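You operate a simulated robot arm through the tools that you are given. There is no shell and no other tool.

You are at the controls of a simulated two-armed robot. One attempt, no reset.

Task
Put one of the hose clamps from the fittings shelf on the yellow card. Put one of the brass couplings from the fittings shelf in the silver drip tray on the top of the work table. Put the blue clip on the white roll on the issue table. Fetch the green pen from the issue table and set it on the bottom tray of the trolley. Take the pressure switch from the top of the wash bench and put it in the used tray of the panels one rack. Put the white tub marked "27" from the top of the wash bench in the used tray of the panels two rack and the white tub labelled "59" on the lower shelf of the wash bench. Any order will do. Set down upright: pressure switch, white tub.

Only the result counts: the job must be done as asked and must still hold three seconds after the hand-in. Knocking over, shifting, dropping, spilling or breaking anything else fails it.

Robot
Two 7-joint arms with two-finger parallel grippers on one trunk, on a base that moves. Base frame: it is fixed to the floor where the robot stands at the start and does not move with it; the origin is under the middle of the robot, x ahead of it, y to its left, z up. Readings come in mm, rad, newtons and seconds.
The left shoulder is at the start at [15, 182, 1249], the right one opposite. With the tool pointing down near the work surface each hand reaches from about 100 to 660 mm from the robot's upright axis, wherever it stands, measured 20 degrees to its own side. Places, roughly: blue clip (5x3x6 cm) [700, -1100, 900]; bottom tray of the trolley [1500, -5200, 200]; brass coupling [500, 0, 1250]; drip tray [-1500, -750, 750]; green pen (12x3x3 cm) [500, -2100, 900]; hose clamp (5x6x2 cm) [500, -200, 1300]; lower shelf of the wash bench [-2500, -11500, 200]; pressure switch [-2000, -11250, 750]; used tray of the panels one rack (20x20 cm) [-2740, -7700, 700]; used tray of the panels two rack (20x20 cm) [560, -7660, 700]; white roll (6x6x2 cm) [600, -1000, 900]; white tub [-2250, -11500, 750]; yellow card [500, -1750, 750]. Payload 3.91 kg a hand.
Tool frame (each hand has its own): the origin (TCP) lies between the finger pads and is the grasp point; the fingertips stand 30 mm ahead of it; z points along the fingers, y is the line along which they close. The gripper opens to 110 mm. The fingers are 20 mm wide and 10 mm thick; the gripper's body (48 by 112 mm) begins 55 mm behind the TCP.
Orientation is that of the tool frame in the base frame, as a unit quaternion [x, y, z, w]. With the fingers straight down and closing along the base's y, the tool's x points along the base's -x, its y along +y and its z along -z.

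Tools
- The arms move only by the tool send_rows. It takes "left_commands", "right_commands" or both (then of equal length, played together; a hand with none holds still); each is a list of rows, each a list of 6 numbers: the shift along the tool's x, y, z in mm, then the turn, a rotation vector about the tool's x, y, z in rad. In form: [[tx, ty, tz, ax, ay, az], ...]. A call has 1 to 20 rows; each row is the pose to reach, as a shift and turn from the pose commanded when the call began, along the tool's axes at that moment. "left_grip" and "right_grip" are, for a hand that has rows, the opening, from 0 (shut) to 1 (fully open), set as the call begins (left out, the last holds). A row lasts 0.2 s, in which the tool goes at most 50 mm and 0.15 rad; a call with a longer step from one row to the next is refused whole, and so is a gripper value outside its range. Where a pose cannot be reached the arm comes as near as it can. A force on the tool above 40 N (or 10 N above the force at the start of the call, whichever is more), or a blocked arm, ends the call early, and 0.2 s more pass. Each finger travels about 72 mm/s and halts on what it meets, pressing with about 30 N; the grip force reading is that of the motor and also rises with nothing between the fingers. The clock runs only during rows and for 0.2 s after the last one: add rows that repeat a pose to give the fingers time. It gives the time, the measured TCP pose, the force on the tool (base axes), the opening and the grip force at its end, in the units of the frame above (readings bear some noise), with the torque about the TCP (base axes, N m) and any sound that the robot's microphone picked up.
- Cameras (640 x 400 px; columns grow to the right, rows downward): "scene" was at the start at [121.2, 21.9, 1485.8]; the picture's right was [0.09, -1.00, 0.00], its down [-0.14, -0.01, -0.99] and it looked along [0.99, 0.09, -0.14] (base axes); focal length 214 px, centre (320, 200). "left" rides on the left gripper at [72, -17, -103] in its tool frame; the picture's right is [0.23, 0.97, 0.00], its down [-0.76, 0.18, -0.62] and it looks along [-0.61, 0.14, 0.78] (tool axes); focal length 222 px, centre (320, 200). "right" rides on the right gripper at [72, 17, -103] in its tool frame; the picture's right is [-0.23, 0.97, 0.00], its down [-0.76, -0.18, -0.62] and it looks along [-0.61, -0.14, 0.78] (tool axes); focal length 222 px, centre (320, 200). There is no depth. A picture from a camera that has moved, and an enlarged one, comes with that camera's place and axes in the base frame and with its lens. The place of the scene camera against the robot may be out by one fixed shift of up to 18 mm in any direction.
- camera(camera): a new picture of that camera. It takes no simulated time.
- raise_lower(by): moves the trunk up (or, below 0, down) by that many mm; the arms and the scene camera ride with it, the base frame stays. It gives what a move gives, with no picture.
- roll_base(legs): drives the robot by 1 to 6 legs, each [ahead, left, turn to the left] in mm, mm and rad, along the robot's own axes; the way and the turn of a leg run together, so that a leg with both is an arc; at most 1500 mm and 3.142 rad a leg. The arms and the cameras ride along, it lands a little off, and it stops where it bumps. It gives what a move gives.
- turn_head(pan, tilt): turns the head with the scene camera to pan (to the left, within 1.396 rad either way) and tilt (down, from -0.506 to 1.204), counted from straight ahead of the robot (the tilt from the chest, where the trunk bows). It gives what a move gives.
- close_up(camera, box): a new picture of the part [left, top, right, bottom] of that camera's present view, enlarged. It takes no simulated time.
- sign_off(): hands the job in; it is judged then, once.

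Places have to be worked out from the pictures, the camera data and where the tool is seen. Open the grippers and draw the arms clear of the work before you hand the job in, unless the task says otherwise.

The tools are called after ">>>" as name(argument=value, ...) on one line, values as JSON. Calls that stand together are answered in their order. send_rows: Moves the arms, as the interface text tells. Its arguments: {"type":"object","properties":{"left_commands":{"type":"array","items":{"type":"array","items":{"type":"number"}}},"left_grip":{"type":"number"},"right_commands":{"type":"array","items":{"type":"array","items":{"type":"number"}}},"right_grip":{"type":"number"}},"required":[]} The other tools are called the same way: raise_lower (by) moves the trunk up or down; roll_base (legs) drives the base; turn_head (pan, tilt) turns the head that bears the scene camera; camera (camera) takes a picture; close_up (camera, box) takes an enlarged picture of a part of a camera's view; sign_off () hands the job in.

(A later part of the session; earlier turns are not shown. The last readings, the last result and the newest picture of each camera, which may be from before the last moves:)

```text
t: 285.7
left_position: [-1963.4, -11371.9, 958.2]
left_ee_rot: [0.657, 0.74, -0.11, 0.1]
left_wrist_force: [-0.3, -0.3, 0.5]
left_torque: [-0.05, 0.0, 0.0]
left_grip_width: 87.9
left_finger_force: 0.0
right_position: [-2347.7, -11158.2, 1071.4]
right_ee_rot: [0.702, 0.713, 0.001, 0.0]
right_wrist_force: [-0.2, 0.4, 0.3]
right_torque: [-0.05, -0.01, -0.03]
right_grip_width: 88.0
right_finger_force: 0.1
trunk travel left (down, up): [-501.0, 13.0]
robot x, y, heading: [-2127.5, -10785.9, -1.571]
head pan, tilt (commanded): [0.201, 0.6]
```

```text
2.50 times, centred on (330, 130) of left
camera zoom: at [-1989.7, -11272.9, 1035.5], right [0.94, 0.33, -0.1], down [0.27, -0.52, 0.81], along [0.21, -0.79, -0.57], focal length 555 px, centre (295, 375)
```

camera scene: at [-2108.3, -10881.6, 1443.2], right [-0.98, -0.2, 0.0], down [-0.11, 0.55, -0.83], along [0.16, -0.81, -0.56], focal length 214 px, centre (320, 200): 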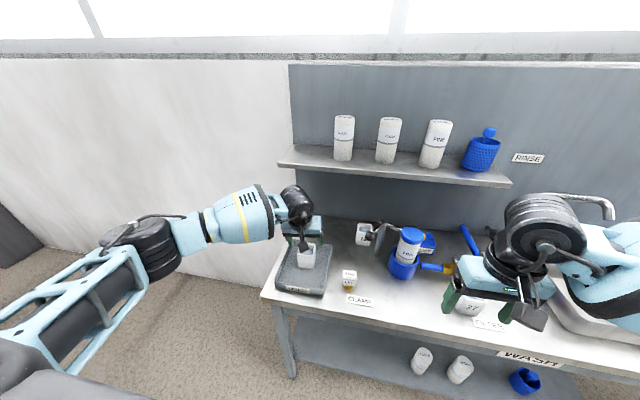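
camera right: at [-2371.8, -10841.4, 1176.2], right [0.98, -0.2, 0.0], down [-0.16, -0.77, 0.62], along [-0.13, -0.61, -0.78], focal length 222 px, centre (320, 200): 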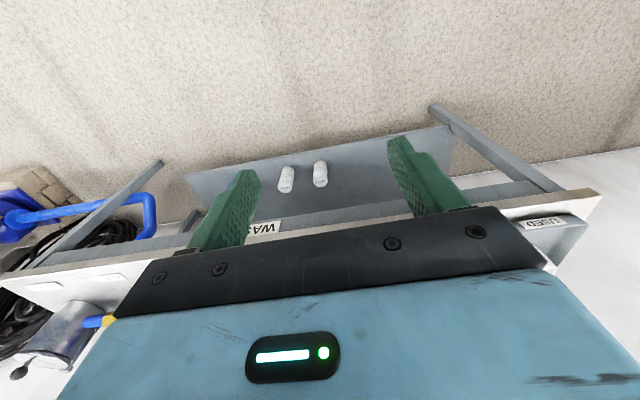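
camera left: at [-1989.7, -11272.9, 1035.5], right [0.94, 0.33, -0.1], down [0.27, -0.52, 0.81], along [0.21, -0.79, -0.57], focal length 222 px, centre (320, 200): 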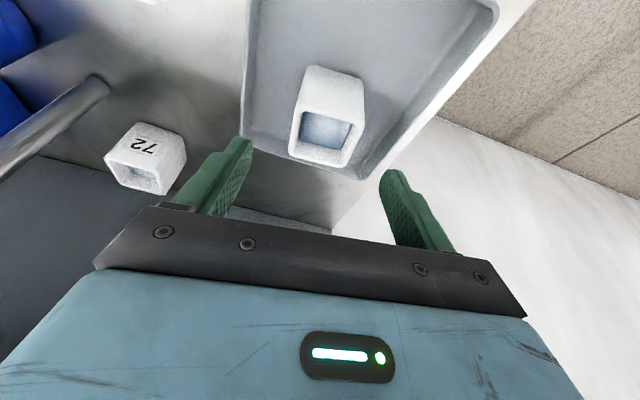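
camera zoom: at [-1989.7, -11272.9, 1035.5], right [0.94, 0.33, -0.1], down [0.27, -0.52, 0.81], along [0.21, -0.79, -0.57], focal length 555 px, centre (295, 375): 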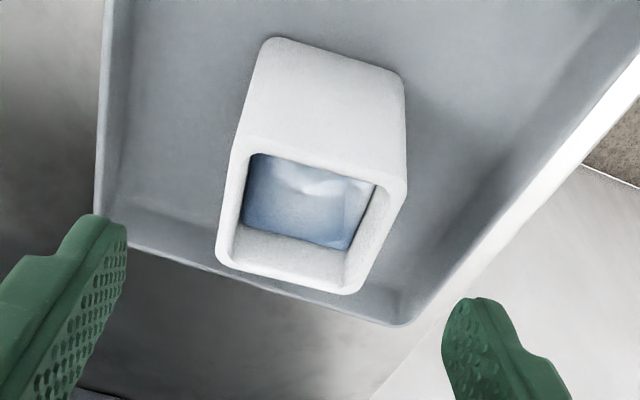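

The hand is aligned with the tub's sides, and the rim is centred at about [-1962, -11398]. I advance along the tool axis, checking half-way.

>>> send_rows(left_commands=[[0.5, 0.5, 15, 0, 0, 0], [1, 1, 30, 0, 0, 0], [1.2, 1.4, 45, 0, 0, 0], [1.2, 1.4, 45, 0, 0, 0]])

>>> camera(camera="left")

>>> close_up(camera="scene", box=[250, 180, 400, 310])

```text
t: 286.7
left_position: [-1960.8, -11382.2, 914.9]
left_ee_rot: [0.656, 0.74, -0.111, 0.1]
left_wrist_force: [0.1, 0.3, 0.1]
left_torque: [-0.02, -0.02, 0.0]
left_grip_width: 87.7
left_finger_force: 0.0
right_position: [-2348.1, -11159.1, 1072.8]
right_ee_rot: [0.702, 0.712, 0.002, -0.002]
right_wrist_force: [-0.3, 0.7, 0.5]
right_torque: [-0.03, 0.01, 0.01]
right_grip_width: 87.9
right_finger_force: 0.0
trunk travel left (down, up): [-501.0, 13.0]
robot x, y, heading: [-2126.6, -10779.6, -1.574]
head pan, tilt (commanded): [0.201, 0.6]
```

```text
taken
camera left: at [-1987.9, -11283.9, 993.0], right [0.94, 0.33, -0.1], down [0.27, -0.52, 0.81], along [0.21, -0.79, -0.57], focal length 222 px, centre (320, 200)
```

left: 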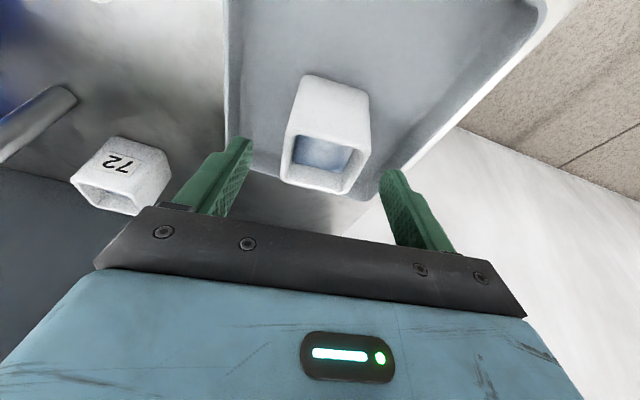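

```text
3.08 times, centred on (325, 245) of scene
camera zoom: at [-2108.7, -10882.1, 1443.1], right [-0.98, -0.2, 0.0], down [-0.11, 0.55, -0.83], along [0.16, -0.81, -0.56], focal length 660 px, centre (305, 62)
```

zoom: 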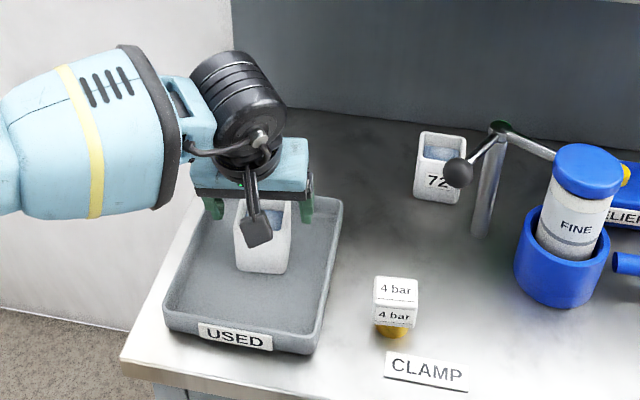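

The fingertips are level with the rim and centred on the tub. I go down 43 mm more and close gently on its sides.

>>> send_rows(left_commands=[[0.4, 0, 15, 0, 0, 0], [0.7, 0, 30, 0, 0, 0], [1, 0, 43, 0, 0, 0], [1, 0, 43, 0, 0, 0]])

>>> send_rows(left_commands=[[0, 0, 0, 0, 0, 0], [0, 0, 0, 0, 0, 0], [0, 0, 0, 0, 0, 0], [0, 0, 0, 0, 0, 0]], left_grip=0.4)

>>> camera(camera="left")

```text
t: 287.7
left_position: [-1961.0, -11394.4, 872.3]
left_ee_rot: [0.656, 0.74, -0.111, 0.099]
left_wrist_force: [0.4, -0.4, -1.2]
left_torque: [0.01, 0.0, 0.01]
left_grip_width: 87.7
left_finger_force: 0.0
right_position: [-2349.3, -11160.5, 1072.5]
right_ee_rot: [0.702, 0.712, 0.001, -0.001]
right_wrist_force: [-1.0, 0.3, 0.3]
right_torque: [-0.03, 0.03, 0.04]
right_grip_width: 87.9
right_finger_force: 0.1
trunk travel left (down, up): [-501.0, 13.0]
robot x, y, heading: [-2124.6, -10779.2, -1.568]
head pan, tilt (commanded): [0.201, 0.6]
```

```text
t: 288.7
left_position: [-1961.3, -11393.0, 873.0]
left_ee_rot: [0.657, 0.739, -0.111, 0.1]
left_wrist_force: [-0.4, 0.0, 1.7]
left_torque: [0.02, -0.08, -0.01]
left_grip_width: 59.6
left_finger_force: 30.4
right_position: [-2349.3, -11159.5, 1072.5]
right_ee_rot: [0.702, 0.713, 0.001, -0.001]
right_wrist_force: [0.3, -0.5, 0.1]
right_torque: [-0.05, 0.01, -0.01]
right_grip_width: 87.9
right_finger_force: 0.1
trunk travel left (down, up): [-501.0, 13.0]
robot x, y, heading: [-2126.7, -10780.8, -1.57]
head pan, tilt (commanded): [0.201, 0.6]
```

```text
taken
camera left: at [-1987.9, -11295.6, 951.5], right [0.94, 0.33, -0.1], down [0.27, -0.52, 0.81], along [0.21, -0.79, -0.57], focal length 222 px, centre (320, 200)
```

left: 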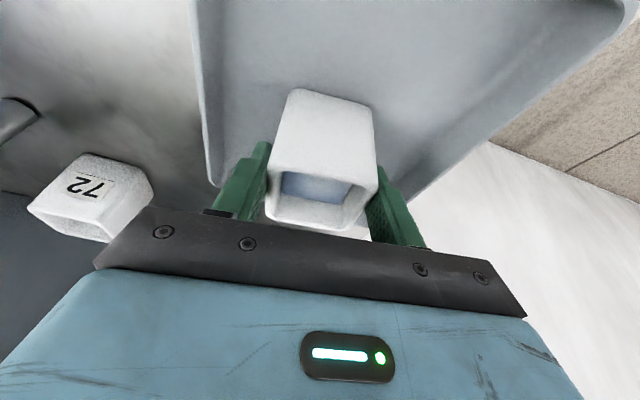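

The tub is gripped at 59.6 mm. I lift it slowly and straight up.

>>> send_rows(left_commands=[[-2, -0.2, -6.7, 0, 0, 0], [-5, -0.5, -16, 0, 0, 0], [-9, -1, -29, 0, 0, 0], [-13, -1.4, -43, 0, 0, 0], [-17.5, -1.9, -57.5, 0, 0, 0], [-22, -2.4, -72, 0, 0, 0], [-26, -2.8, -85, 0, 0, 0], [-29.3, -3.1, -95.8, 0, 0, 0], [-29.3, -3.1, -95.8, 0, 0, 0]])

>>> camera(camera="left")

>>> close_up(camera="scene", box=[250, 160, 400, 310])

```text
t: 290.7
left_position: [-1959.0, -11392.4, 976.5]
left_ee_rot: [0.657, 0.74, -0.11, 0.098]
left_wrist_force: [0.3, -0.6, -1.5]
left_torque: [0.0, -0.03, 0.0]
left_grip_width: 60.0
left_finger_force: 30.3
right_position: [-2348.8, -11160.1, 1072.7]
right_ee_rot: [0.702, 0.712, 0.001, -0.001]
right_wrist_force: [0.1, -0.7, -0.7]
right_torque: [-0.02, 0.0, 0.01]
right_grip_width: 87.8
right_finger_force: 0.0
trunk travel left (down, up): [-501.0, 13.0]
robot x, y, heading: [-2127.0, -10781.3, -1.57]
head pan, tilt (commanded): [0.201, 0.6]
```

```text
taken
camera left: at [-1985.7, -11294.9, 1055.1], right [0.94, 0.33, -0.1], down [0.27, -0.52, 0.81], along [0.21, -0.79, -0.58], focal length 222 px, centre (320, 200)
```

left: 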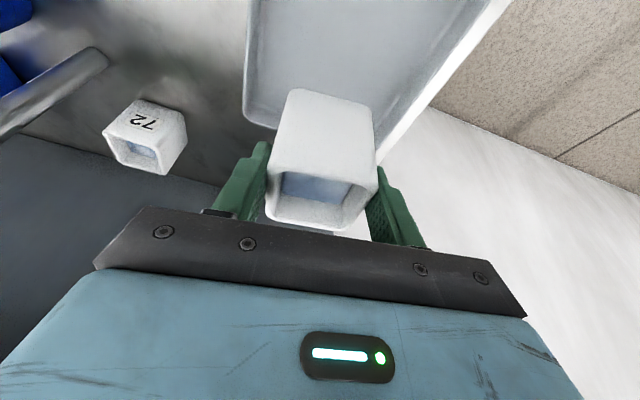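

```text
2.67 times, centred on (325, 235) of scene
camera zoom: at [-2108.7, -10882.5, 1443.0], right [-0.98, -0.2, 0.0], down [-0.11, 0.55, -0.82], along [0.16, -0.81, -0.57], focal length 572 px, centre (307, 107)
```

zoom: 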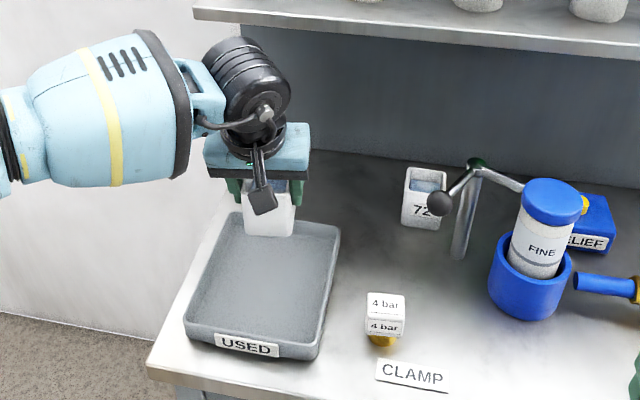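

The tub is up and level. Before placing it I want to confirm it is "59", so I first look along the rest of the bench for any other tubs.

>>> turn_head(pan=-0.75, tilt=0.5)

>>> camera(camera="scene")

>>> camera(camera="right")

```text
t: 292.0
left_position: [-1959.1, -11392.3, 976.9]
left_ee_rot: [0.657, 0.739, -0.111, 0.099]
left_wrist_force: [0.0, -1.1, -0.3]
left_torque: [0.03, 0.01, -0.02]
left_grip_width: 59.7
left_finger_force: 29.4
right_position: [-2348.4, -11160.4, 1071.6]
right_ee_rot: [0.702, 0.712, 0.001, -0.002]
right_wrist_force: [0.0, -0.8, 0.4]
right_torque: [-0.01, 0.02, -0.02]
right_grip_width: 87.8
right_finger_force: 0.0
trunk travel left (down, up): [-501.0, 13.0]
robot x, y, heading: [-2128.8, -10779.9, -1.567]
head pan, tilt (commanded): [-0.75, 0.499]
```

```text
taken
camera scene: at [-2188.4, -10862.4, 1452.1], right [-0.73, 0.68, 0.0], down [0.33, 0.35, -0.88], along [-0.6, -0.64, -0.48], focal length 214 px, centre (320, 200)
```

scene: 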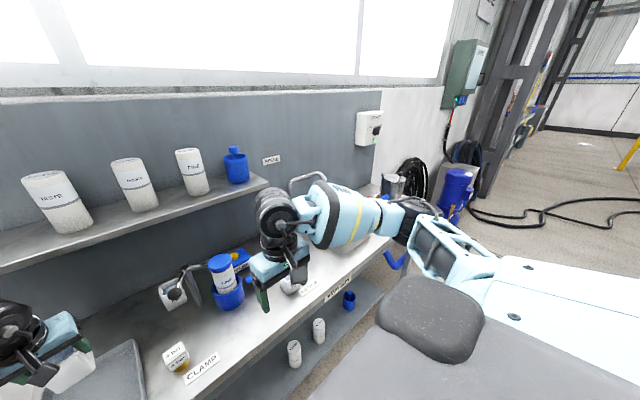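

```text
taken
camera right: at [-2334.7, -11086.1, 1176.2], right [0.98, -0.21, 0.0], down [-0.17, -0.77, 0.62], along [-0.13, -0.61, -0.78], focal length 222 px, centre (320, 200)
```

right: 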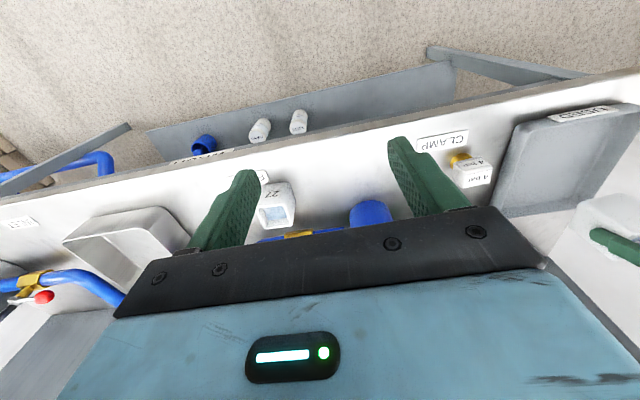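

The right wrist camera catches the held tub at its right edge, so I zoom in there, and on the held tub in the scene view.

>>> close_up(camera="right", box=[520, 170, 640, 330])

>>> close_up(camera="scene", box=[0, 290, 110, 400])

```text
2.50 times, centred on (580, 250) of right
camera zoom: at [-2334.7, -11086.1, 1176.2], right [0.98, -0.21, 0.0], down [-0.17, -0.77, 0.62], along [-0.13, -0.61, -0.78], focal length 555 px, centre (-330, 75)
```

zoom: 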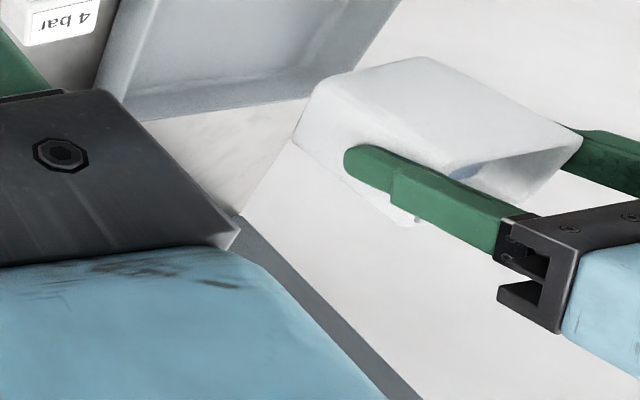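

```text
3.64 times, centred on (55, 345) of scene
camera zoom: at [-2188.4, -10862.4, 1452.1], right [-0.73, 0.68, 0.0], down [0.33, 0.35, -0.88], along [-0.6, -0.64, -0.48], focal length 780 px, centre (1284, -327)
```

zoom: 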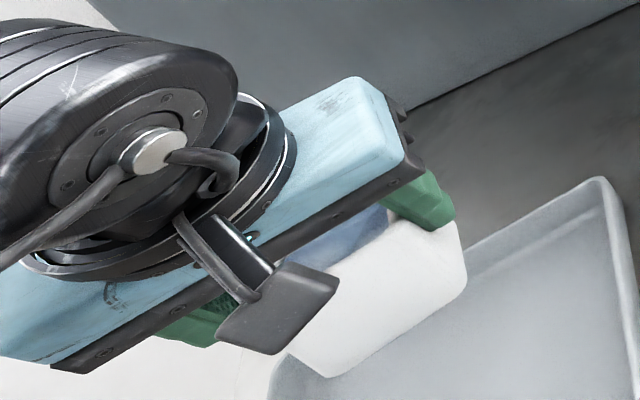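

A label plate seems to be on the side hidden under the right finger. I will read it after setting the tub down. I now back the base up 300 mm so the tub clears the bench front.

>>> roll_base(legs=[[-300, 0, 0]])

>>> turn_head(pan=0.0, tilt=0.6)

>>> camera(camera="scene")

```text
t: 294.0
left_position: [-1959.0, -11096.3, 977.2]
left_ee_rot: [0.657, 0.739, -0.111, 0.099]
left_wrist_force: [-0.1, 0.3, -1.0]
left_torque: [0.0, 0.03, -0.02]
left_grip_width: 59.8
left_finger_force: 29.6
right_position: [-2349.4, -10863.7, 1071.9]
right_ee_rot: [0.702, 0.712, 0.001, -0.001]
right_wrist_force: [0.3, -0.4, -0.8]
right_torque: [0.0, -0.01, -0.01]
right_grip_width: 88.0
right_finger_force: 0.1
trunk travel left (down, up): [-501.0, 13.0]
robot x, y, heading: [-2124.9, -10483.5, -1.574]
head pan, tilt (commanded): [-0.75, 0.499]
```

```text
t: 295.1
left_position: [-1959.3, -11097.2, 977.4]
left_ee_rot: [0.657, 0.739, -0.111, 0.099]
left_wrist_force: [0.3, 0.7, -1.6]
left_torque: [-0.02, 0.0, -0.02]
left_grip_width: 59.4
left_finger_force: 29.9
right_position: [-2348.1, -10861.9, 1071.3]
right_ee_rot: [0.702, 0.712, 0.001, -0.002]
right_wrist_force: [-0.1, 0.0, 0.0]
right_torque: [0.0, 0.01, 0.01]
right_grip_width: 87.9
right_finger_force: 0.0
trunk travel left (down, up): [-501.0, 13.0]
robot x, y, heading: [-2128.2, -10484.6, -1.573]
head pan, tilt (commanded): [0.0, 0.6]
```

```text
taken
camera scene: at [-2126.2, -10587.3, 1443.1], right [-1.0, 0.0, 0.0], down [0.0, 0.56, -0.83], along [0.0, -0.83, -0.56], focal length 214 px, centre (320, 200)
```

scene: 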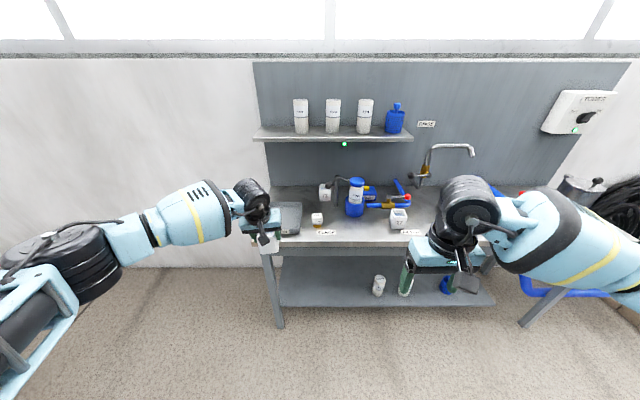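

The tub is clear of the bench. The lower shelf is empty at its left end and seems to lie near z ≈ 250. I lower the trunk by 150 mm first and check that the tub stays level.

>>> raise_lower(by=-150)

>>> camera(camera="scene")

```text
t: 296.8
left_position: [-1961.3, -11097.0, 828.0]
left_ee_rot: [0.657, 0.739, -0.111, 0.099]
left_wrist_force: [-1.0, -0.5, -0.7]
left_torque: [0.01, -0.01, 0.0]
left_grip_width: 59.6
left_finger_force: 30.3
right_position: [-2349.3, -10862.7, 922.4]
right_ee_rot: [0.703, 0.711, 0.001, 0.0]
right_wrist_force: [0.4, 0.0, 1.0]
right_torque: [0.0, -0.02, 0.0]
right_grip_width: 88.1
right_finger_force: 0.1
trunk travel left (down, up): [-351.0, 163.0]
robot x, y, heading: [-2127.7, -10482.6, -1.573]
head pan, tilt (commanded): [0.0, 0.6]
```

```text
taken
camera scene: at [-2126.4, -10690.5, 1268.8], right [-1.0, 0.0, 0.0], down [0.0, 0.56, -0.83], along [0.0, -0.83, -0.56], focal length 214 px, centre (320, 200)
```

scene: 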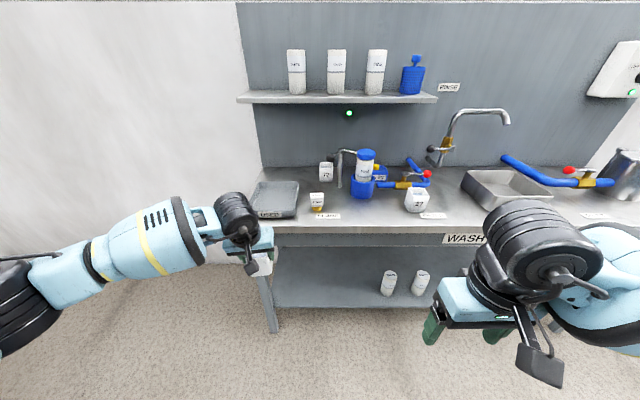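

The tub stayed level, with its orientation unchanged. I lower another 150 mm.

>>> raise_lower(by=-150)

>>> raise_lower(by=-80)

>>> camera(camera="scene")

>>> camera(camera="left")

```text
t: 298.6
left_position: [-1960.6, -11096.2, 677.8]
left_ee_rot: [0.657, 0.739, -0.111, 0.1]
left_wrist_force: [0.4, 0.0, -0.7]
left_torque: [0.0, -0.01, 0.02]
left_grip_width: 59.6
left_finger_force: 30.3
right_position: [-2348.9, -10862.7, 772.0]
right_ee_rot: [0.703, 0.711, 0.0, -0.001]
right_wrist_force: [1.0, 0.4, 0.4]
right_torque: [0.0, 0.01, -0.03]
right_grip_width: 87.9
right_finger_force: 0.0
trunk travel left (down, up): [-201.0, 313.0]
robot x, y, heading: [-2128.0, -10484.0, -1.57]
head pan, tilt (commanded): [0.0, 0.6]
```

```text
t: 299.8
left_position: [-1958.3, -11097.0, 597.1]
left_ee_rot: [0.657, 0.739, -0.112, 0.1]
left_wrist_force: [0.0, -0.3, -0.9]
left_torque: [-0.01, -0.01, 0.02]
left_grip_width: 59.7
left_finger_force: 30.0
right_position: [-2347.4, -10862.7, 692.5]
right_ee_rot: [0.703, 0.711, 0.001, -0.001]
right_wrist_force: [0.3, -0.3, -0.5]
right_torque: [0.0, 0.01, 0.0]
right_grip_width: 87.8
right_finger_force: 0.0
trunk travel left (down, up): [-121.0, 393.0]
robot x, y, heading: [-2129.6, -10483.3, -1.577]
head pan, tilt (commanded): [0.0, 0.6]
```

```text
taken
camera scene: at [-2126.6, -10767.8, 1019.0], right [-1.0, 0.0, 0.0], down [0.0, 0.56, -0.83], along [0.0, -0.83, -0.56], focal length 214 px, centre (320, 200)
```

scene: 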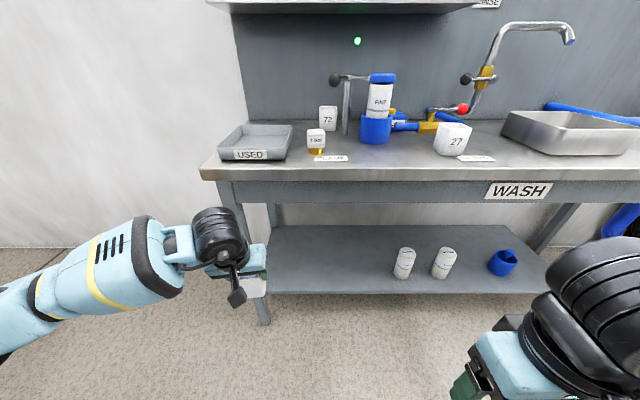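

```text
taken
camera left: at [-1986.2, -10998.3, 675.9], right [0.94, 0.33, -0.1], down [0.27, -0.52, 0.81], along [0.21, -0.79, -0.57], focal length 222 px, centre (320, 200)
```

left: 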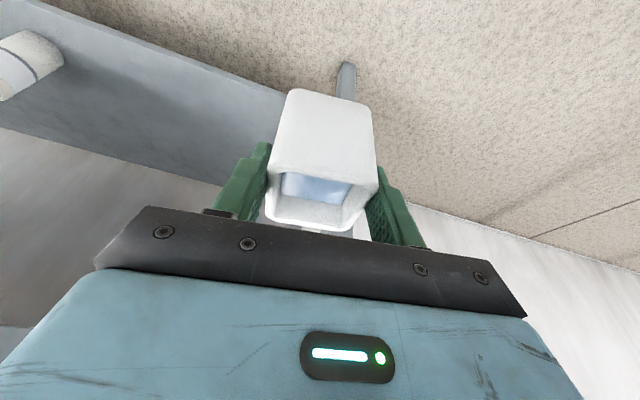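

Still level. The lower shelf top looks to be at z ≈ 239, with its left end at x ≈ -1917. I strafe right 80 mm to stay away from that end, then lower the trunk 100 mm more.

>>> roll_base(legs=[[0, -80, 0]])

>>> raise_lower(by=-100)

>>> camera(camera="scene")

```text
t: 301.1
left_position: [-2040.4, -11096.3, 597.6]
left_ee_rot: [0.657, 0.739, -0.111, 0.099]
left_wrist_force: [-0.6, 0.1, -1.0]
left_torque: [0.04, 0.03, 0.04]
left_grip_width: 59.5
left_finger_force: 30.4
right_position: [-2429.9, -10862.2, 691.7]
right_ee_rot: [0.704, 0.71, 0.001, -0.001]
right_wrist_force: [0.1, -0.6, 0.9]
right_torque: [0.0, -0.01, -0.02]
right_grip_width: 88.1
right_finger_force: 0.1
trunk travel left (down, up): [-121.0, 393.0]
robot x, y, heading: [-2209.7, -10481.9, -1.576]
head pan, tilt (commanded): [0.0, 0.6]
```

```text
t: 302.5
left_position: [-2040.0, -11095.8, 497.0]
left_ee_rot: [0.657, 0.739, -0.111, 0.099]
left_wrist_force: [-0.3, -1.2, -0.8]
left_torque: [0.01, -0.01, 0.01]
left_grip_width: 59.5
left_finger_force: 30.2
right_position: [-2429.4, -10877.6, 578.6]
right_ee_rot: [0.703, 0.71, 0.024, -0.024]
right_wrist_force: [-0.5, -0.6, -0.2]
right_torque: [0.03, 0.02, -0.03]
right_grip_width: 88.1
right_finger_force: 0.0
trunk travel left (down, up): [-21.0, 493.0]
robot x, y, heading: [-2204.6, -10484.6, -1.571]
head pan, tilt (commanded): [0.0, 0.6]
```

```text
taken
camera scene: at [-2207.1, -10802.1, 914.5], right [-1.0, 0.0, 0.0], down [0.0, 0.56, -0.83], along [0.0, -0.83, -0.56], focal length 214 px, centre (320, 200)
```

scene: 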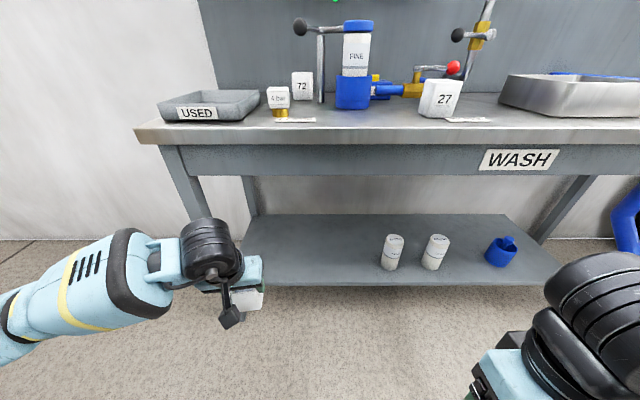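

The tub is level at z = 497. I now lower the left arm straight down about 160 mm, in front of the shelf.

>>> send_rows(left_commands=[[3, 0.3, 10, 0, 0, 0], [9, 1, 29, 0, 0, 0], [15, 1.6, 49, 0, 0, 0], [21, 2.2, 69, 0, 0, 0], [27, 2.9, 89, 0, 0, 0], [33, 3.5, 109, 0, 0, 0], [39, 4.2, 128, 0, 0, 0], [44, 4.7, 144, 0, 0, 0], [47, 5, 153, 0, 0, 0], [47, 5, 153, 0, 0, 0]])

>>> camera(camera="left")

>>> camera(camera="scene")

```text
t: 304.7
left_position: [-2043.3, -11096.5, 334.4]
left_ee_rot: [0.658, 0.738, -0.111, 0.099]
left_wrist_force: [0.1, -0.3, -0.6]
left_torque: [0.02, 0.03, 0.04]
left_grip_width: 59.6
left_finger_force: 29.6
right_position: [-2429.6, -10878.5, 579.1]
right_ee_rot: [0.703, 0.71, 0.025, -0.025]
right_wrist_force: [-0.2, -0.3, 0.0]
right_torque: [-0.01, 0.01, -0.01]
right_grip_width: 88.1
right_finger_force: 0.1
trunk travel left (down, up): [-21.0, 493.0]
robot x, y, heading: [-2208.1, -10484.3, -1.573]
head pan, tilt (commanded): [0.0, 0.6]
```

```text
taken
camera left: at [-2068.4, -10998.3, 413.0], right [0.94, 0.32, -0.1], down [0.26, -0.52, 0.81], along [0.21, -0.79, -0.58], focal length 222 px, centre (320, 200)
```

left: 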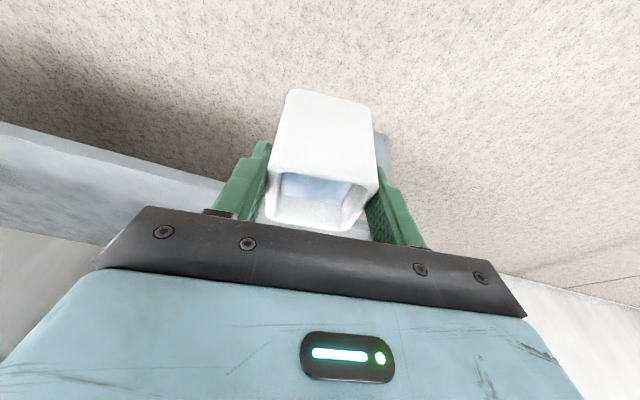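

```text
taken
camera scene: at [-2207.1, -10802.2, 914.4], right [-1.0, 0.0, 0.0], down [0.0, 0.56, -0.83], along [0.0, -0.83, -0.56], focal length 214 px, centre (320, 200)
```

scene: 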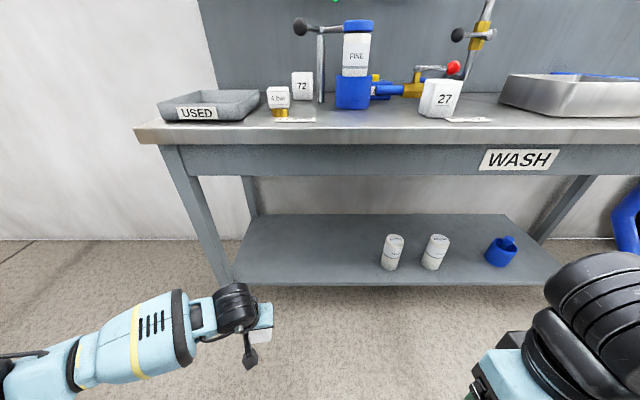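

>>> close_up(camera="left", box=[0, 90, 260, 250])

>>> close_up(camera="scene", box=[160, 190, 420, 370])

```text
2.46 times, centred on (130, 170) of left
camera zoom: at [-2068.4, -10998.3, 413.0], right [0.94, 0.32, -0.1], down [0.26, -0.52, 0.81], along [0.21, -0.79, -0.58], focal length 547 px, centre (788, 274)
```

zoom: 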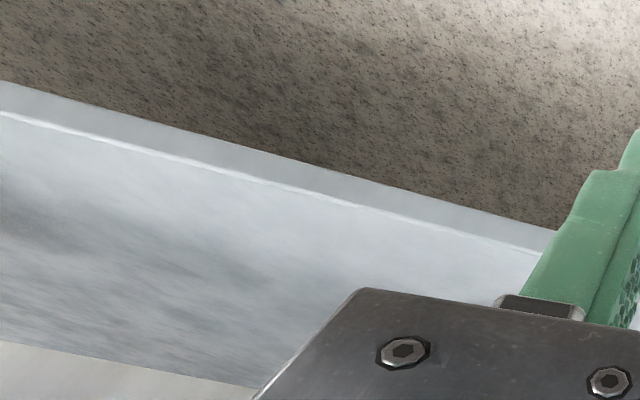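

```text
2.22 times, centred on (290, 280) of scene
camera zoom: at [-2207.1, -10802.2, 914.4], right [-1.0, 0.0, 0.0], down [0.0, 0.56, -0.83], along [0.0, -0.83, -0.56], focal length 477 px, centre (387, 22)
```

zoom: 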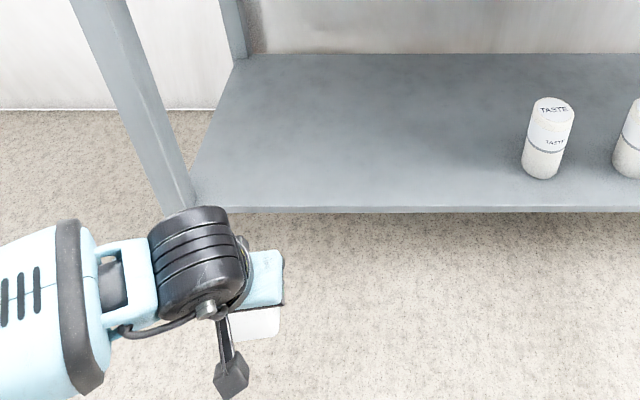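

The lower shelf top works out at z ≈ 230 with its front edge at y ≈ -11291. The tub's bottom is about 37 mm above that. I drive forward 270 mm to carry it over the shelf.

>>> roll_base(legs=[[270, 0, 0]])

>>> camera(camera="left")

>>> camera(camera="scene")

```text
t: 306.5
left_position: [-2042.6, -11334.5, 329.5]
left_ee_rot: [0.661, 0.737, -0.106, 0.094]
left_wrist_force: [0.3, -0.8, -1.6]
left_torque: [0.04, 0.04, 0.01]
left_grip_width: 59.3
left_finger_force: 30.3
right_position: [-2425.8, -11131.3, 578.7]
right_ee_rot: [0.7, 0.714, 0.024, -0.023]
right_wrist_force: [0.2, -0.1, 0.9]
right_torque: [-0.02, -0.01, -0.01]
right_grip_width: 88.0
right_finger_force: 0.2
trunk travel left (down, up): [-21.0, 493.0]
robot x, y, heading: [-2211.2, -10735.1, -1.562]
head pan, tilt (commanded): [0.0, 0.6]
stopped in leg 1: the robot was blocked; the commanded pose is now the measured one
```

```text
taken
camera left: at [-2067.6, -11237.4, 408.9], right [0.94, 0.32, -0.09], down [0.26, -0.54, 0.8], along [0.2, -0.78, -0.59], focal length 222 px, centre (320, 200)
```

left: 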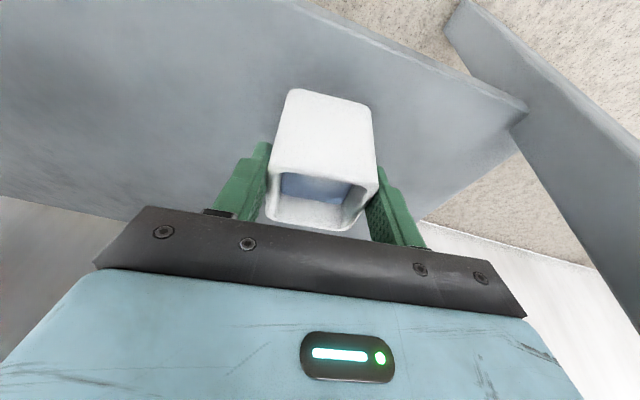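

```text
taken
camera scene: at [-2205.2, -11053.2, 915.1], right [-1.0, -0.01, 0.0], down [0.0, 0.56, -0.83], along [0.01, -0.83, -0.56], focal length 214 px, centre (320, 200)
```

scene: 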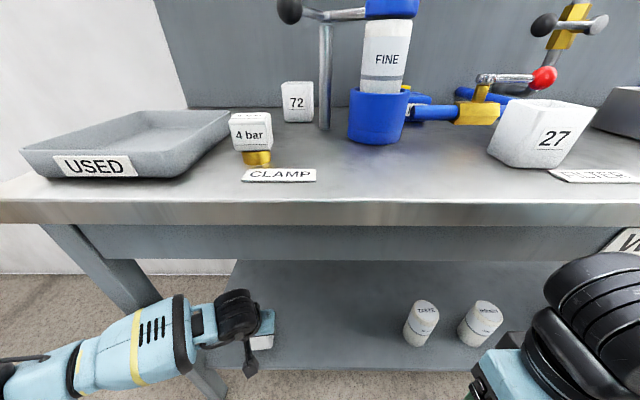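

The base was stopped 20 mm short, and the left hand lagged 13 mm, so my left forearm probably met the bench's front-left leg. The tub is still level. I back off 80 mm, shift 200 mm to the right away from that leg, and try again.

>>> roll_base(legs=[[-90, 0, 0]])

>>> roll_base(legs=[[0, -200, 0]])

>>> camera(camera="scene")

>>> camera(camera="left")

```text
t: 307.6
left_position: [-2040.1, -11247.2, 329.1]
left_ee_rot: [0.66, 0.738, -0.105, 0.093]
left_wrist_force: [-0.1, 0.3, -2.1]
left_torque: [0.04, 0.0, -0.01]
left_grip_width: 59.7
left_finger_force: 29.8
right_position: [-2426.6, -11044.6, 578.5]
right_ee_rot: [0.698, 0.715, 0.026, -0.025]
right_wrist_force: [0.3, 0.9, 0.4]
right_torque: [0.03, 0.01, 0.01]
right_grip_width: 88.0
right_finger_force: 0.1
trunk travel left (down, up): [-21.0, 493.0]
robot x, y, heading: [-2209.8, -10651.8, -1.562]
head pan, tilt (commanded): [0.0, 0.6]
```

```text
t: 310.0
left_position: [-2236.0, -11248.3, 328.3]
left_ee_rot: [0.658, 0.739, -0.105, 0.093]
left_wrist_force: [0.8, 0.1, -1.2]
left_torque: [0.03, 0.01, 0.02]
left_grip_width: 59.7
left_finger_force: 29.5
right_position: [-2621.9, -11047.9, 578.9]
right_ee_rot: [0.698, 0.715, 0.025, -0.025]
right_wrist_force: [-0.4, 0.6, -0.1]
right_torque: [-0.01, 0.03, 0.02]
right_grip_width: 88.0
right_finger_force: 0.0
trunk travel left (down, up): [-21.0, 493.0]
robot x, y, heading: [-2407.4, -10649.5, -1.556]
head pan, tilt (commanded): [0.0, 0.6]
```

```text
taken
camera scene: at [-2401.0, -10968.4, 914.4], right [-1.0, -0.01, 0.0], down [-0.01, 0.56, -0.83], along [0.01, -0.82, -0.56], focal length 214 px, centre (320, 200)
```

scene: 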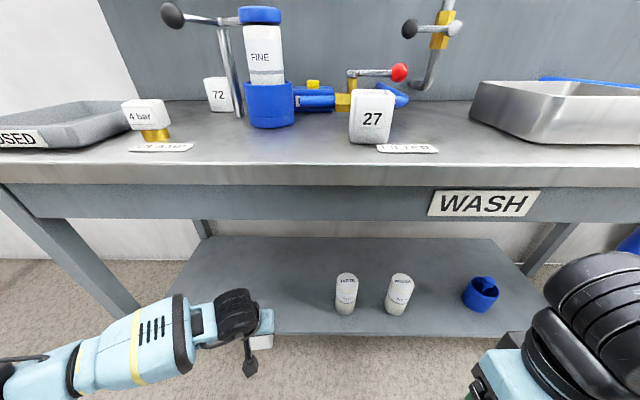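

```text
taken
camera left: at [-2262.1, -11151.6, 407.7], right [0.94, 0.32, -0.09], down [0.26, -0.53, 0.8], along [0.21, -0.78, -0.59], focal length 222 px, centre (320, 200)
```

left: 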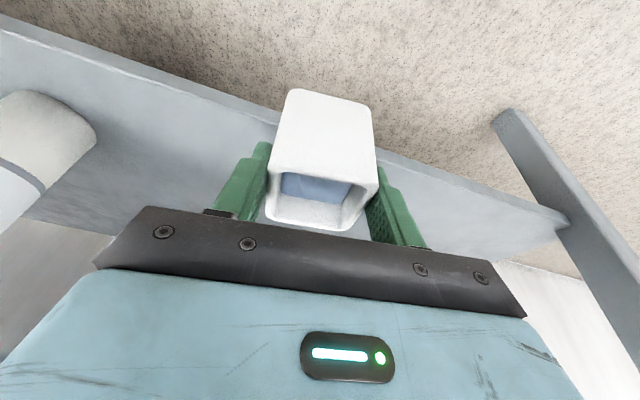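

Everything on the bench is still in place, and the tub is level in front of the shelf. I drive forward 115 mm.

>>> roll_base(legs=[[115, 0, 0]])

>>> camera(camera="left")

>>> camera(camera="scene")

```text
t: 311.2
left_position: [-2232.0, -11364.6, 328.1]
left_ee_rot: [0.658, 0.74, -0.104, 0.093]
left_wrist_force: [0.5, -0.3, -0.8]
left_torque: [0.03, -0.02, 0.01]
left_grip_width: 59.6
left_finger_force: 30.0
right_position: [-2618.6, -11166.0, 578.8]
right_ee_rot: [0.696, 0.717, 0.024, -0.025]
right_wrist_force: [-0.5, 0.1, -0.4]
right_torque: [0.02, 0.03, -0.03]
right_grip_width: 88.0
right_finger_force: 0.0
trunk travel left (down, up): [-21.0, 493.0]
robot x, y, heading: [-2404.5, -10763.2, -1.549]
head pan, tilt (commanded): [0.0, 0.6]
```

```text
taken
camera left: at [-2257.9, -11267.6, 407.6], right [0.94, 0.33, -0.09], down [0.27, -0.53, 0.8], along [0.21, -0.78, -0.59], focal length 222 px, centre (320, 200)
```

left: 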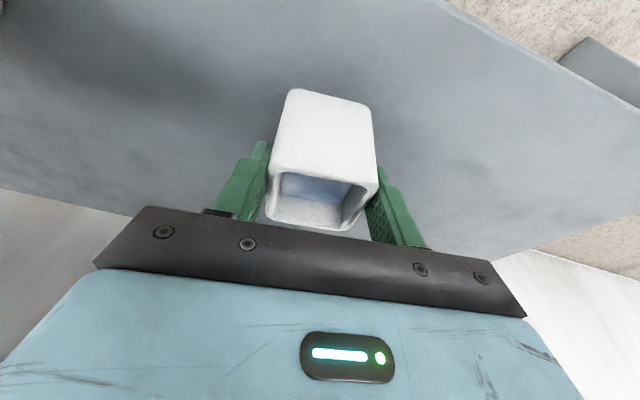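

```text
taken
camera scene: at [-2397.6, -11085.2, 914.4], right [-1.0, -0.02, 0.0], down [-0.01, 0.57, -0.82], along [0.01, -0.82, -0.57], focal length 214 px, centre (320, 200)
```

scene: 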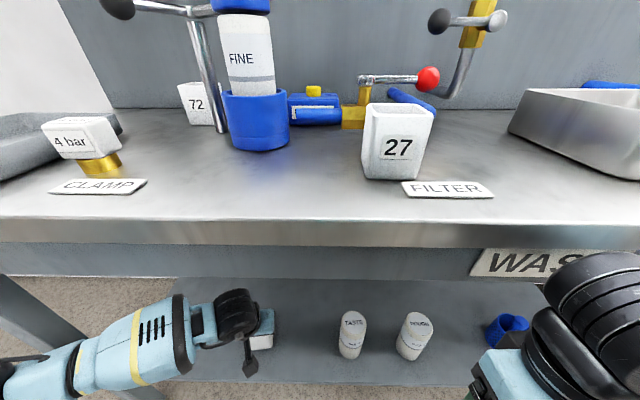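

The tub is about 75 mm inside the shelf's front edge. I lower it 24 mm, then feel for contact.

>>> send_rows(left_commands=[[1.6, 0.2, 5.8, 0, 0, 0], [3.3, 0.4, 11.5, 0, 0, 0], [5, 0.6, 17.3, 0, 0, 0], [6.6, 0.8, 23, 0, 0, 0], [6.6, 0.8, 23, 0, 0, 0]])

>>> send_rows(left_commands=[[0.4, 0, 1.4, 0, 0, 0], [0.8, 0, 2.9, 0, 0, 0], [1.2, 0.1, 4.3, 0, 0, 0], [1.2, 0.1, 4.3, 0, 0, 0]])

```text
t: 312.4
left_position: [-2233.8, -11365.6, 306.7]
left_ee_rot: [0.657, 0.74, -0.108, 0.094]
left_wrist_force: [-2.5, 2.6, 28.5]
left_torque: [-0.15, -0.79, 0.15]
left_grip_width: 60.0
left_finger_force: 30.0
right_position: [-2619.3, -11163.6, 578.9]
right_ee_rot: [0.696, 0.717, 0.024, -0.023]
right_wrist_force: [-0.4, 0.6, -0.4]
right_torque: [0.01, -0.04, -0.01]
right_grip_width: 88.1
right_finger_force: 0.1
trunk travel left (down, up): [-21.0, 493.0]
robot x, y, heading: [-2405.5, -10766.5, -1.551]
head pan, tilt (commanded): [0.0, 0.6]
```

```text
t: 313.4
left_position: [-2232.1, -11364.4, 303.4]
left_ee_rot: [0.657, 0.74, -0.107, 0.094]
left_wrist_force: [-4.1, -1.3, 29.5]
left_torque: [-0.08, -0.62, -0.09]
left_grip_width: 59.6
left_finger_force: 30.4
right_position: [-2618.3, -11163.0, 579.0]
right_ee_rot: [0.696, 0.718, 0.023, -0.022]
right_wrist_force: [0.4, 0.4, 0.1]
right_torque: [0.02, 0.04, 0.0]
right_grip_width: 88.1
right_finger_force: 0.0
trunk travel left (down, up): [-21.0, 493.0]
robot x, y, heading: [-2404.0, -10763.8, -1.553]
head pan, tilt (commanded): [0.0, 0.6]
```

It is already resting on the shelf with about 29 N. I raise the command a few mm to relieve the load before releasing.

>>> send_rows(left_commands=[[-0.6, 0, -1.9, 0, 0, 0], [-1.1, -0.1, -3.8, 0, 0, 0], [-1.1, -0.1, -3.8, 0, 0, 0]])

```text
t: 314.2
left_position: [-2230.3, -11363.6, 301.6]
left_ee_rot: [0.656, 0.742, -0.102, 0.093]
left_wrist_force: [-0.1, -1.8, 6.1]
left_torque: [-0.34, -0.16, -0.07]
left_grip_width: 59.8
left_finger_force: 30.0
right_position: [-2617.2, -11165.7, 579.1]
right_ee_rot: [0.696, 0.717, 0.023, -0.024]
right_wrist_force: [0.1, -0.5, -0.4]
right_torque: [0.03, 0.01, 0.01]
right_grip_width: 88.1
right_finger_force: 0.1
trunk travel left (down, up): [-21.0, 493.0]
robot x, y, heading: [-2401.3, -10765.2, -1.553]
head pan, tilt (commanded): [0.0, 0.6]
```

Only about 6 N remains. I open the fingers.

>>> send_rows(left_commands=[[0, 0, 0, 0, 0, 0], [0, 0, 0, 0, 0, 0], [0, 0, 0, 0, 0, 0]], left_grip=0.76)

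>>> camera(camera="left")

```text
t: 315.0
left_position: [-2231.4, -11364.6, 302.5]
left_ee_rot: [0.657, 0.741, -0.104, 0.093]
left_wrist_force: [0.3, -1.4, 0.1]
left_torque: [0.0, -0.02, -0.03]
left_grip_width: 83.6
left_finger_force: 0.1
right_position: [-2618.8, -11164.4, 578.6]
right_ee_rot: [0.696, 0.718, 0.025, -0.025]
right_wrist_force: [0.0, 0.1, 0.4]
right_torque: [0.0, 0.0, 0.03]
right_grip_width: 88.0
right_finger_force: 0.0
trunk travel left (down, up): [-21.0, 493.0]
robot x, y, heading: [-2403.6, -10767.6, -1.552]
head pan, tilt (commanded): [0.0, 0.6]
```

```text
taken
camera left: at [-2257.9, -11267.6, 383.3], right [0.94, 0.33, -0.09], down [0.27, -0.53, 0.8], along [0.21, -0.78, -0.59], focal length 222 px, centre (320, 200)
```

left: 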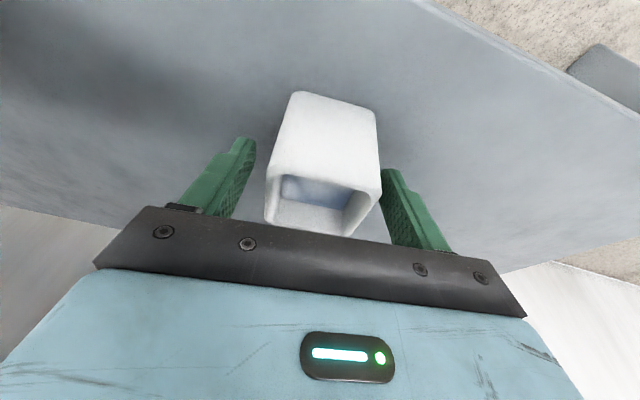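

The tub stands free on the lower shelf. I centre the fingers, rise 65 mm along the tool axis, and back the base out.

>>> send_rows(left_commands=[[0, 4, 0, 0, 0, 0], [0, 4, -10, 0, 0, 0], [0, 4, -25, 0, 0, 0], [0, 4, -45, 0, 0, 0], [0, 4, -65, 0, 0, 0], [0, 4, -65, 0, 0, 0]])

>>> camera(camera="left")

>>> roll_base(legs=[[-280, 0, 0]])

>>> camera(camera="scene")

```text
t: 316.4
left_position: [-2227.9, -11346.3, 364.9]
left_ee_rot: [0.656, 0.741, -0.104, 0.093]
left_wrist_force: [0.4, 0.0, 0.4]
left_torque: [0.01, 0.01, 0.02]
left_grip_width: 84.0
left_finger_force: 0.1
right_position: [-2618.7, -11165.2, 577.1]
right_ee_rot: [0.696, 0.717, 0.025, -0.024]
right_wrist_force: [-0.7, -0.3, -0.2]
right_torque: [0.0, -0.03, 0.01]
right_grip_width: 88.1
right_finger_force: 0.1
trunk travel left (down, up): [-21.0, 493.0]
robot x, y, heading: [-2404.8, -10769.9, -1.558]
head pan, tilt (commanded): [0.0, 0.6]
```

```text
taken
camera left: at [-2254.4, -11249.1, 445.1], right [0.94, 0.33, -0.09], down [0.27, -0.53, 0.8], along [0.21, -0.78, -0.59], focal length 222 px, centre (320, 200)
```

left: 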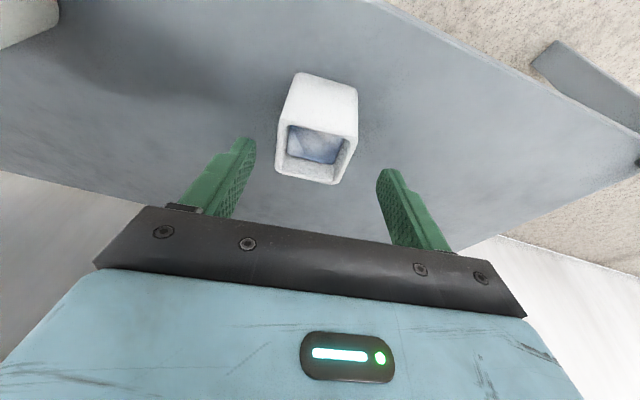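

```text
t: 318.4
left_position: [-2235.2, -11058.4, 365.6]
left_ee_rot: [0.659, 0.739, -0.104, 0.093]
left_wrist_force: [-0.6, 0.2, -0.5]
left_torque: [0.01, 0.03, 0.0]
left_grip_width: 83.5
left_finger_force: 0.1
right_position: [-2625.4, -10875.1, 578.5]
right_ee_rot: [0.698, 0.715, 0.025, -0.024]
right_wrist_force: [0.0, 0.4, 0.0]
right_torque: [-0.03, 0.01, 0.04]
right_grip_width: 87.9
right_finger_force: 0.2
trunk travel left (down, up): [-21.0, 493.0]
robot x, y, heading: [-2408.1, -10476.0, -1.559]
head pan, tilt (commanded): [0.0, 0.6]
```

```text
taken
camera scene: at [-2403.9, -10796.3, 914.5], right [-1.0, -0.01, 0.0], down [-0.01, 0.56, -0.83], along [0.01, -0.83, -0.56], focal length 214 px, centre (320, 200)
```

scene: 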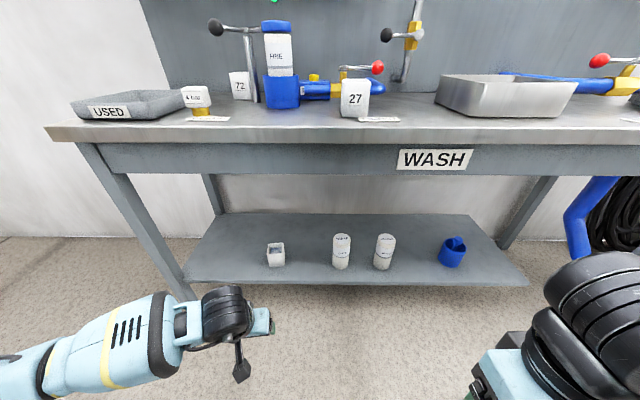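

The tub stands on the lower shelf. I zoom in on it to read its label, since I am now looking slightly from its labelled side.

>>> close_up(camera="scene", box=[245, 225, 315, 280])

>>> close_up(camera="scene", box=[60, 20, 430, 240])

```text
7.27 times, centred on (280, 252) of scene
camera zoom: at [-2403.9, -10796.3, 914.5], right [-1.0, -0.01, 0.0], down [-0.01, 0.56, -0.83], along [0.01, -0.83, -0.56], focal length 1560 px, centre (611, -182)
```

zoom: 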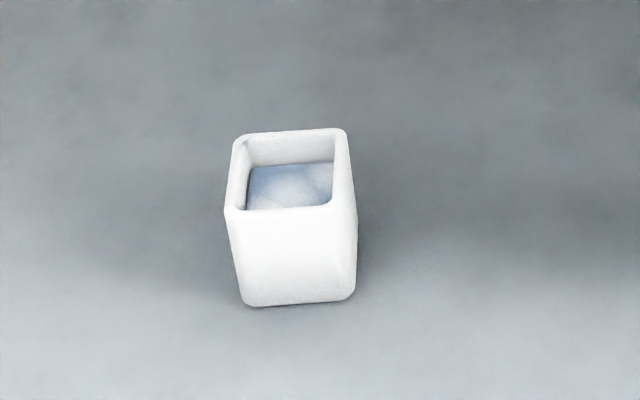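

```text
1.73 times, centred on (245, 130) of scene
camera zoom: at [-2403.9, -10796.3, 914.5], right [-1.0, -0.01, 0.0], down [-0.01, 0.56, -0.83], along [0.01, -0.83, -0.56], focal length 371 px, centre (450, 321)
```

zoom: 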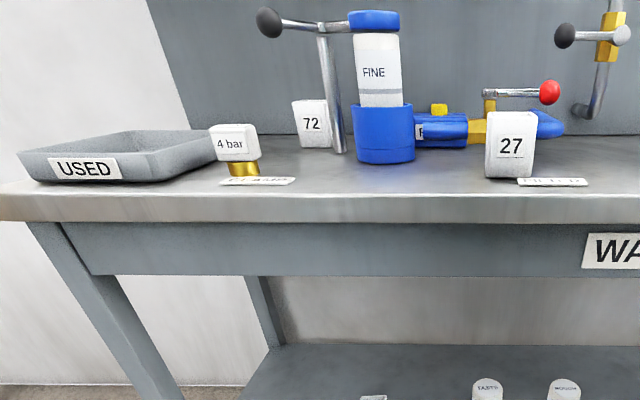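

The label is on neither visible face. I strafe right 450 mm, still low, to view the tub's other side.

>>> roll_base(legs=[[0, -450, 0]])

>>> turn_head(pan=0.75, tilt=0.5)

>>> camera(camera="scene")

```text
t: 323.0
left_position: [-2692.5, -11064.3, 364.5]
left_ee_rot: [0.655, 0.742, -0.103, 0.093]
left_wrist_force: [-0.2, -0.1, -0.4]
left_torque: [-0.03, 0.0, 0.0]
left_grip_width: 83.5
left_finger_force: 0.1
right_position: [-3081.9, -10885.1, 578.0]
right_ee_rot: [0.694, 0.719, 0.025, -0.025]
right_wrist_force: [-0.7, -0.8, 0.1]
right_torque: [0.01, -0.01, 0.01]
right_grip_width: 88.0
right_finger_force: 0.1
trunk travel left (down, up): [-21.0, 493.0]
robot x, y, heading: [-2868.5, -10483.0, -1.554]
head pan, tilt (commanded): [0.0, 0.6]
```

```text
t: 324.1
left_position: [-2691.3, -11065.5, 365.3]
left_ee_rot: [0.656, 0.742, -0.104, 0.092]
left_wrist_force: [0.2, -0.4, -0.6]
left_torque: [0.01, -0.01, -0.02]
left_grip_width: 83.4
left_finger_force: 0.0
right_position: [-3081.2, -10885.2, 578.6]
right_ee_rot: [0.695, 0.718, 0.025, -0.024]
right_wrist_force: [-0.7, 1.0, 0.0]
right_torque: [0.01, 0.0, -0.02]
right_grip_width: 88.1
right_finger_force: 0.1
trunk travel left (down, up): [-21.0, 493.0]
robot x, y, heading: [-2869.5, -10483.8, -1.552]
head pan, tilt (commanded): [0.75, 0.499]
```

```text
taken
camera scene: at [-2799.9, -10780.8, 923.5], right [-0.72, -0.7, 0.0], down [-0.33, 0.34, -0.88], along [0.61, -0.63, -0.48], focal length 214 px, centre (320, 200)
```

scene: 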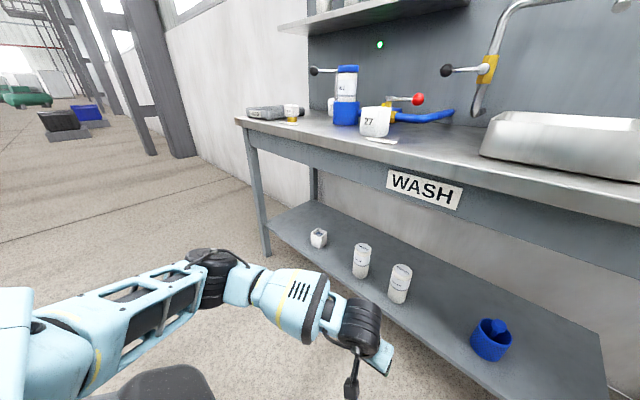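

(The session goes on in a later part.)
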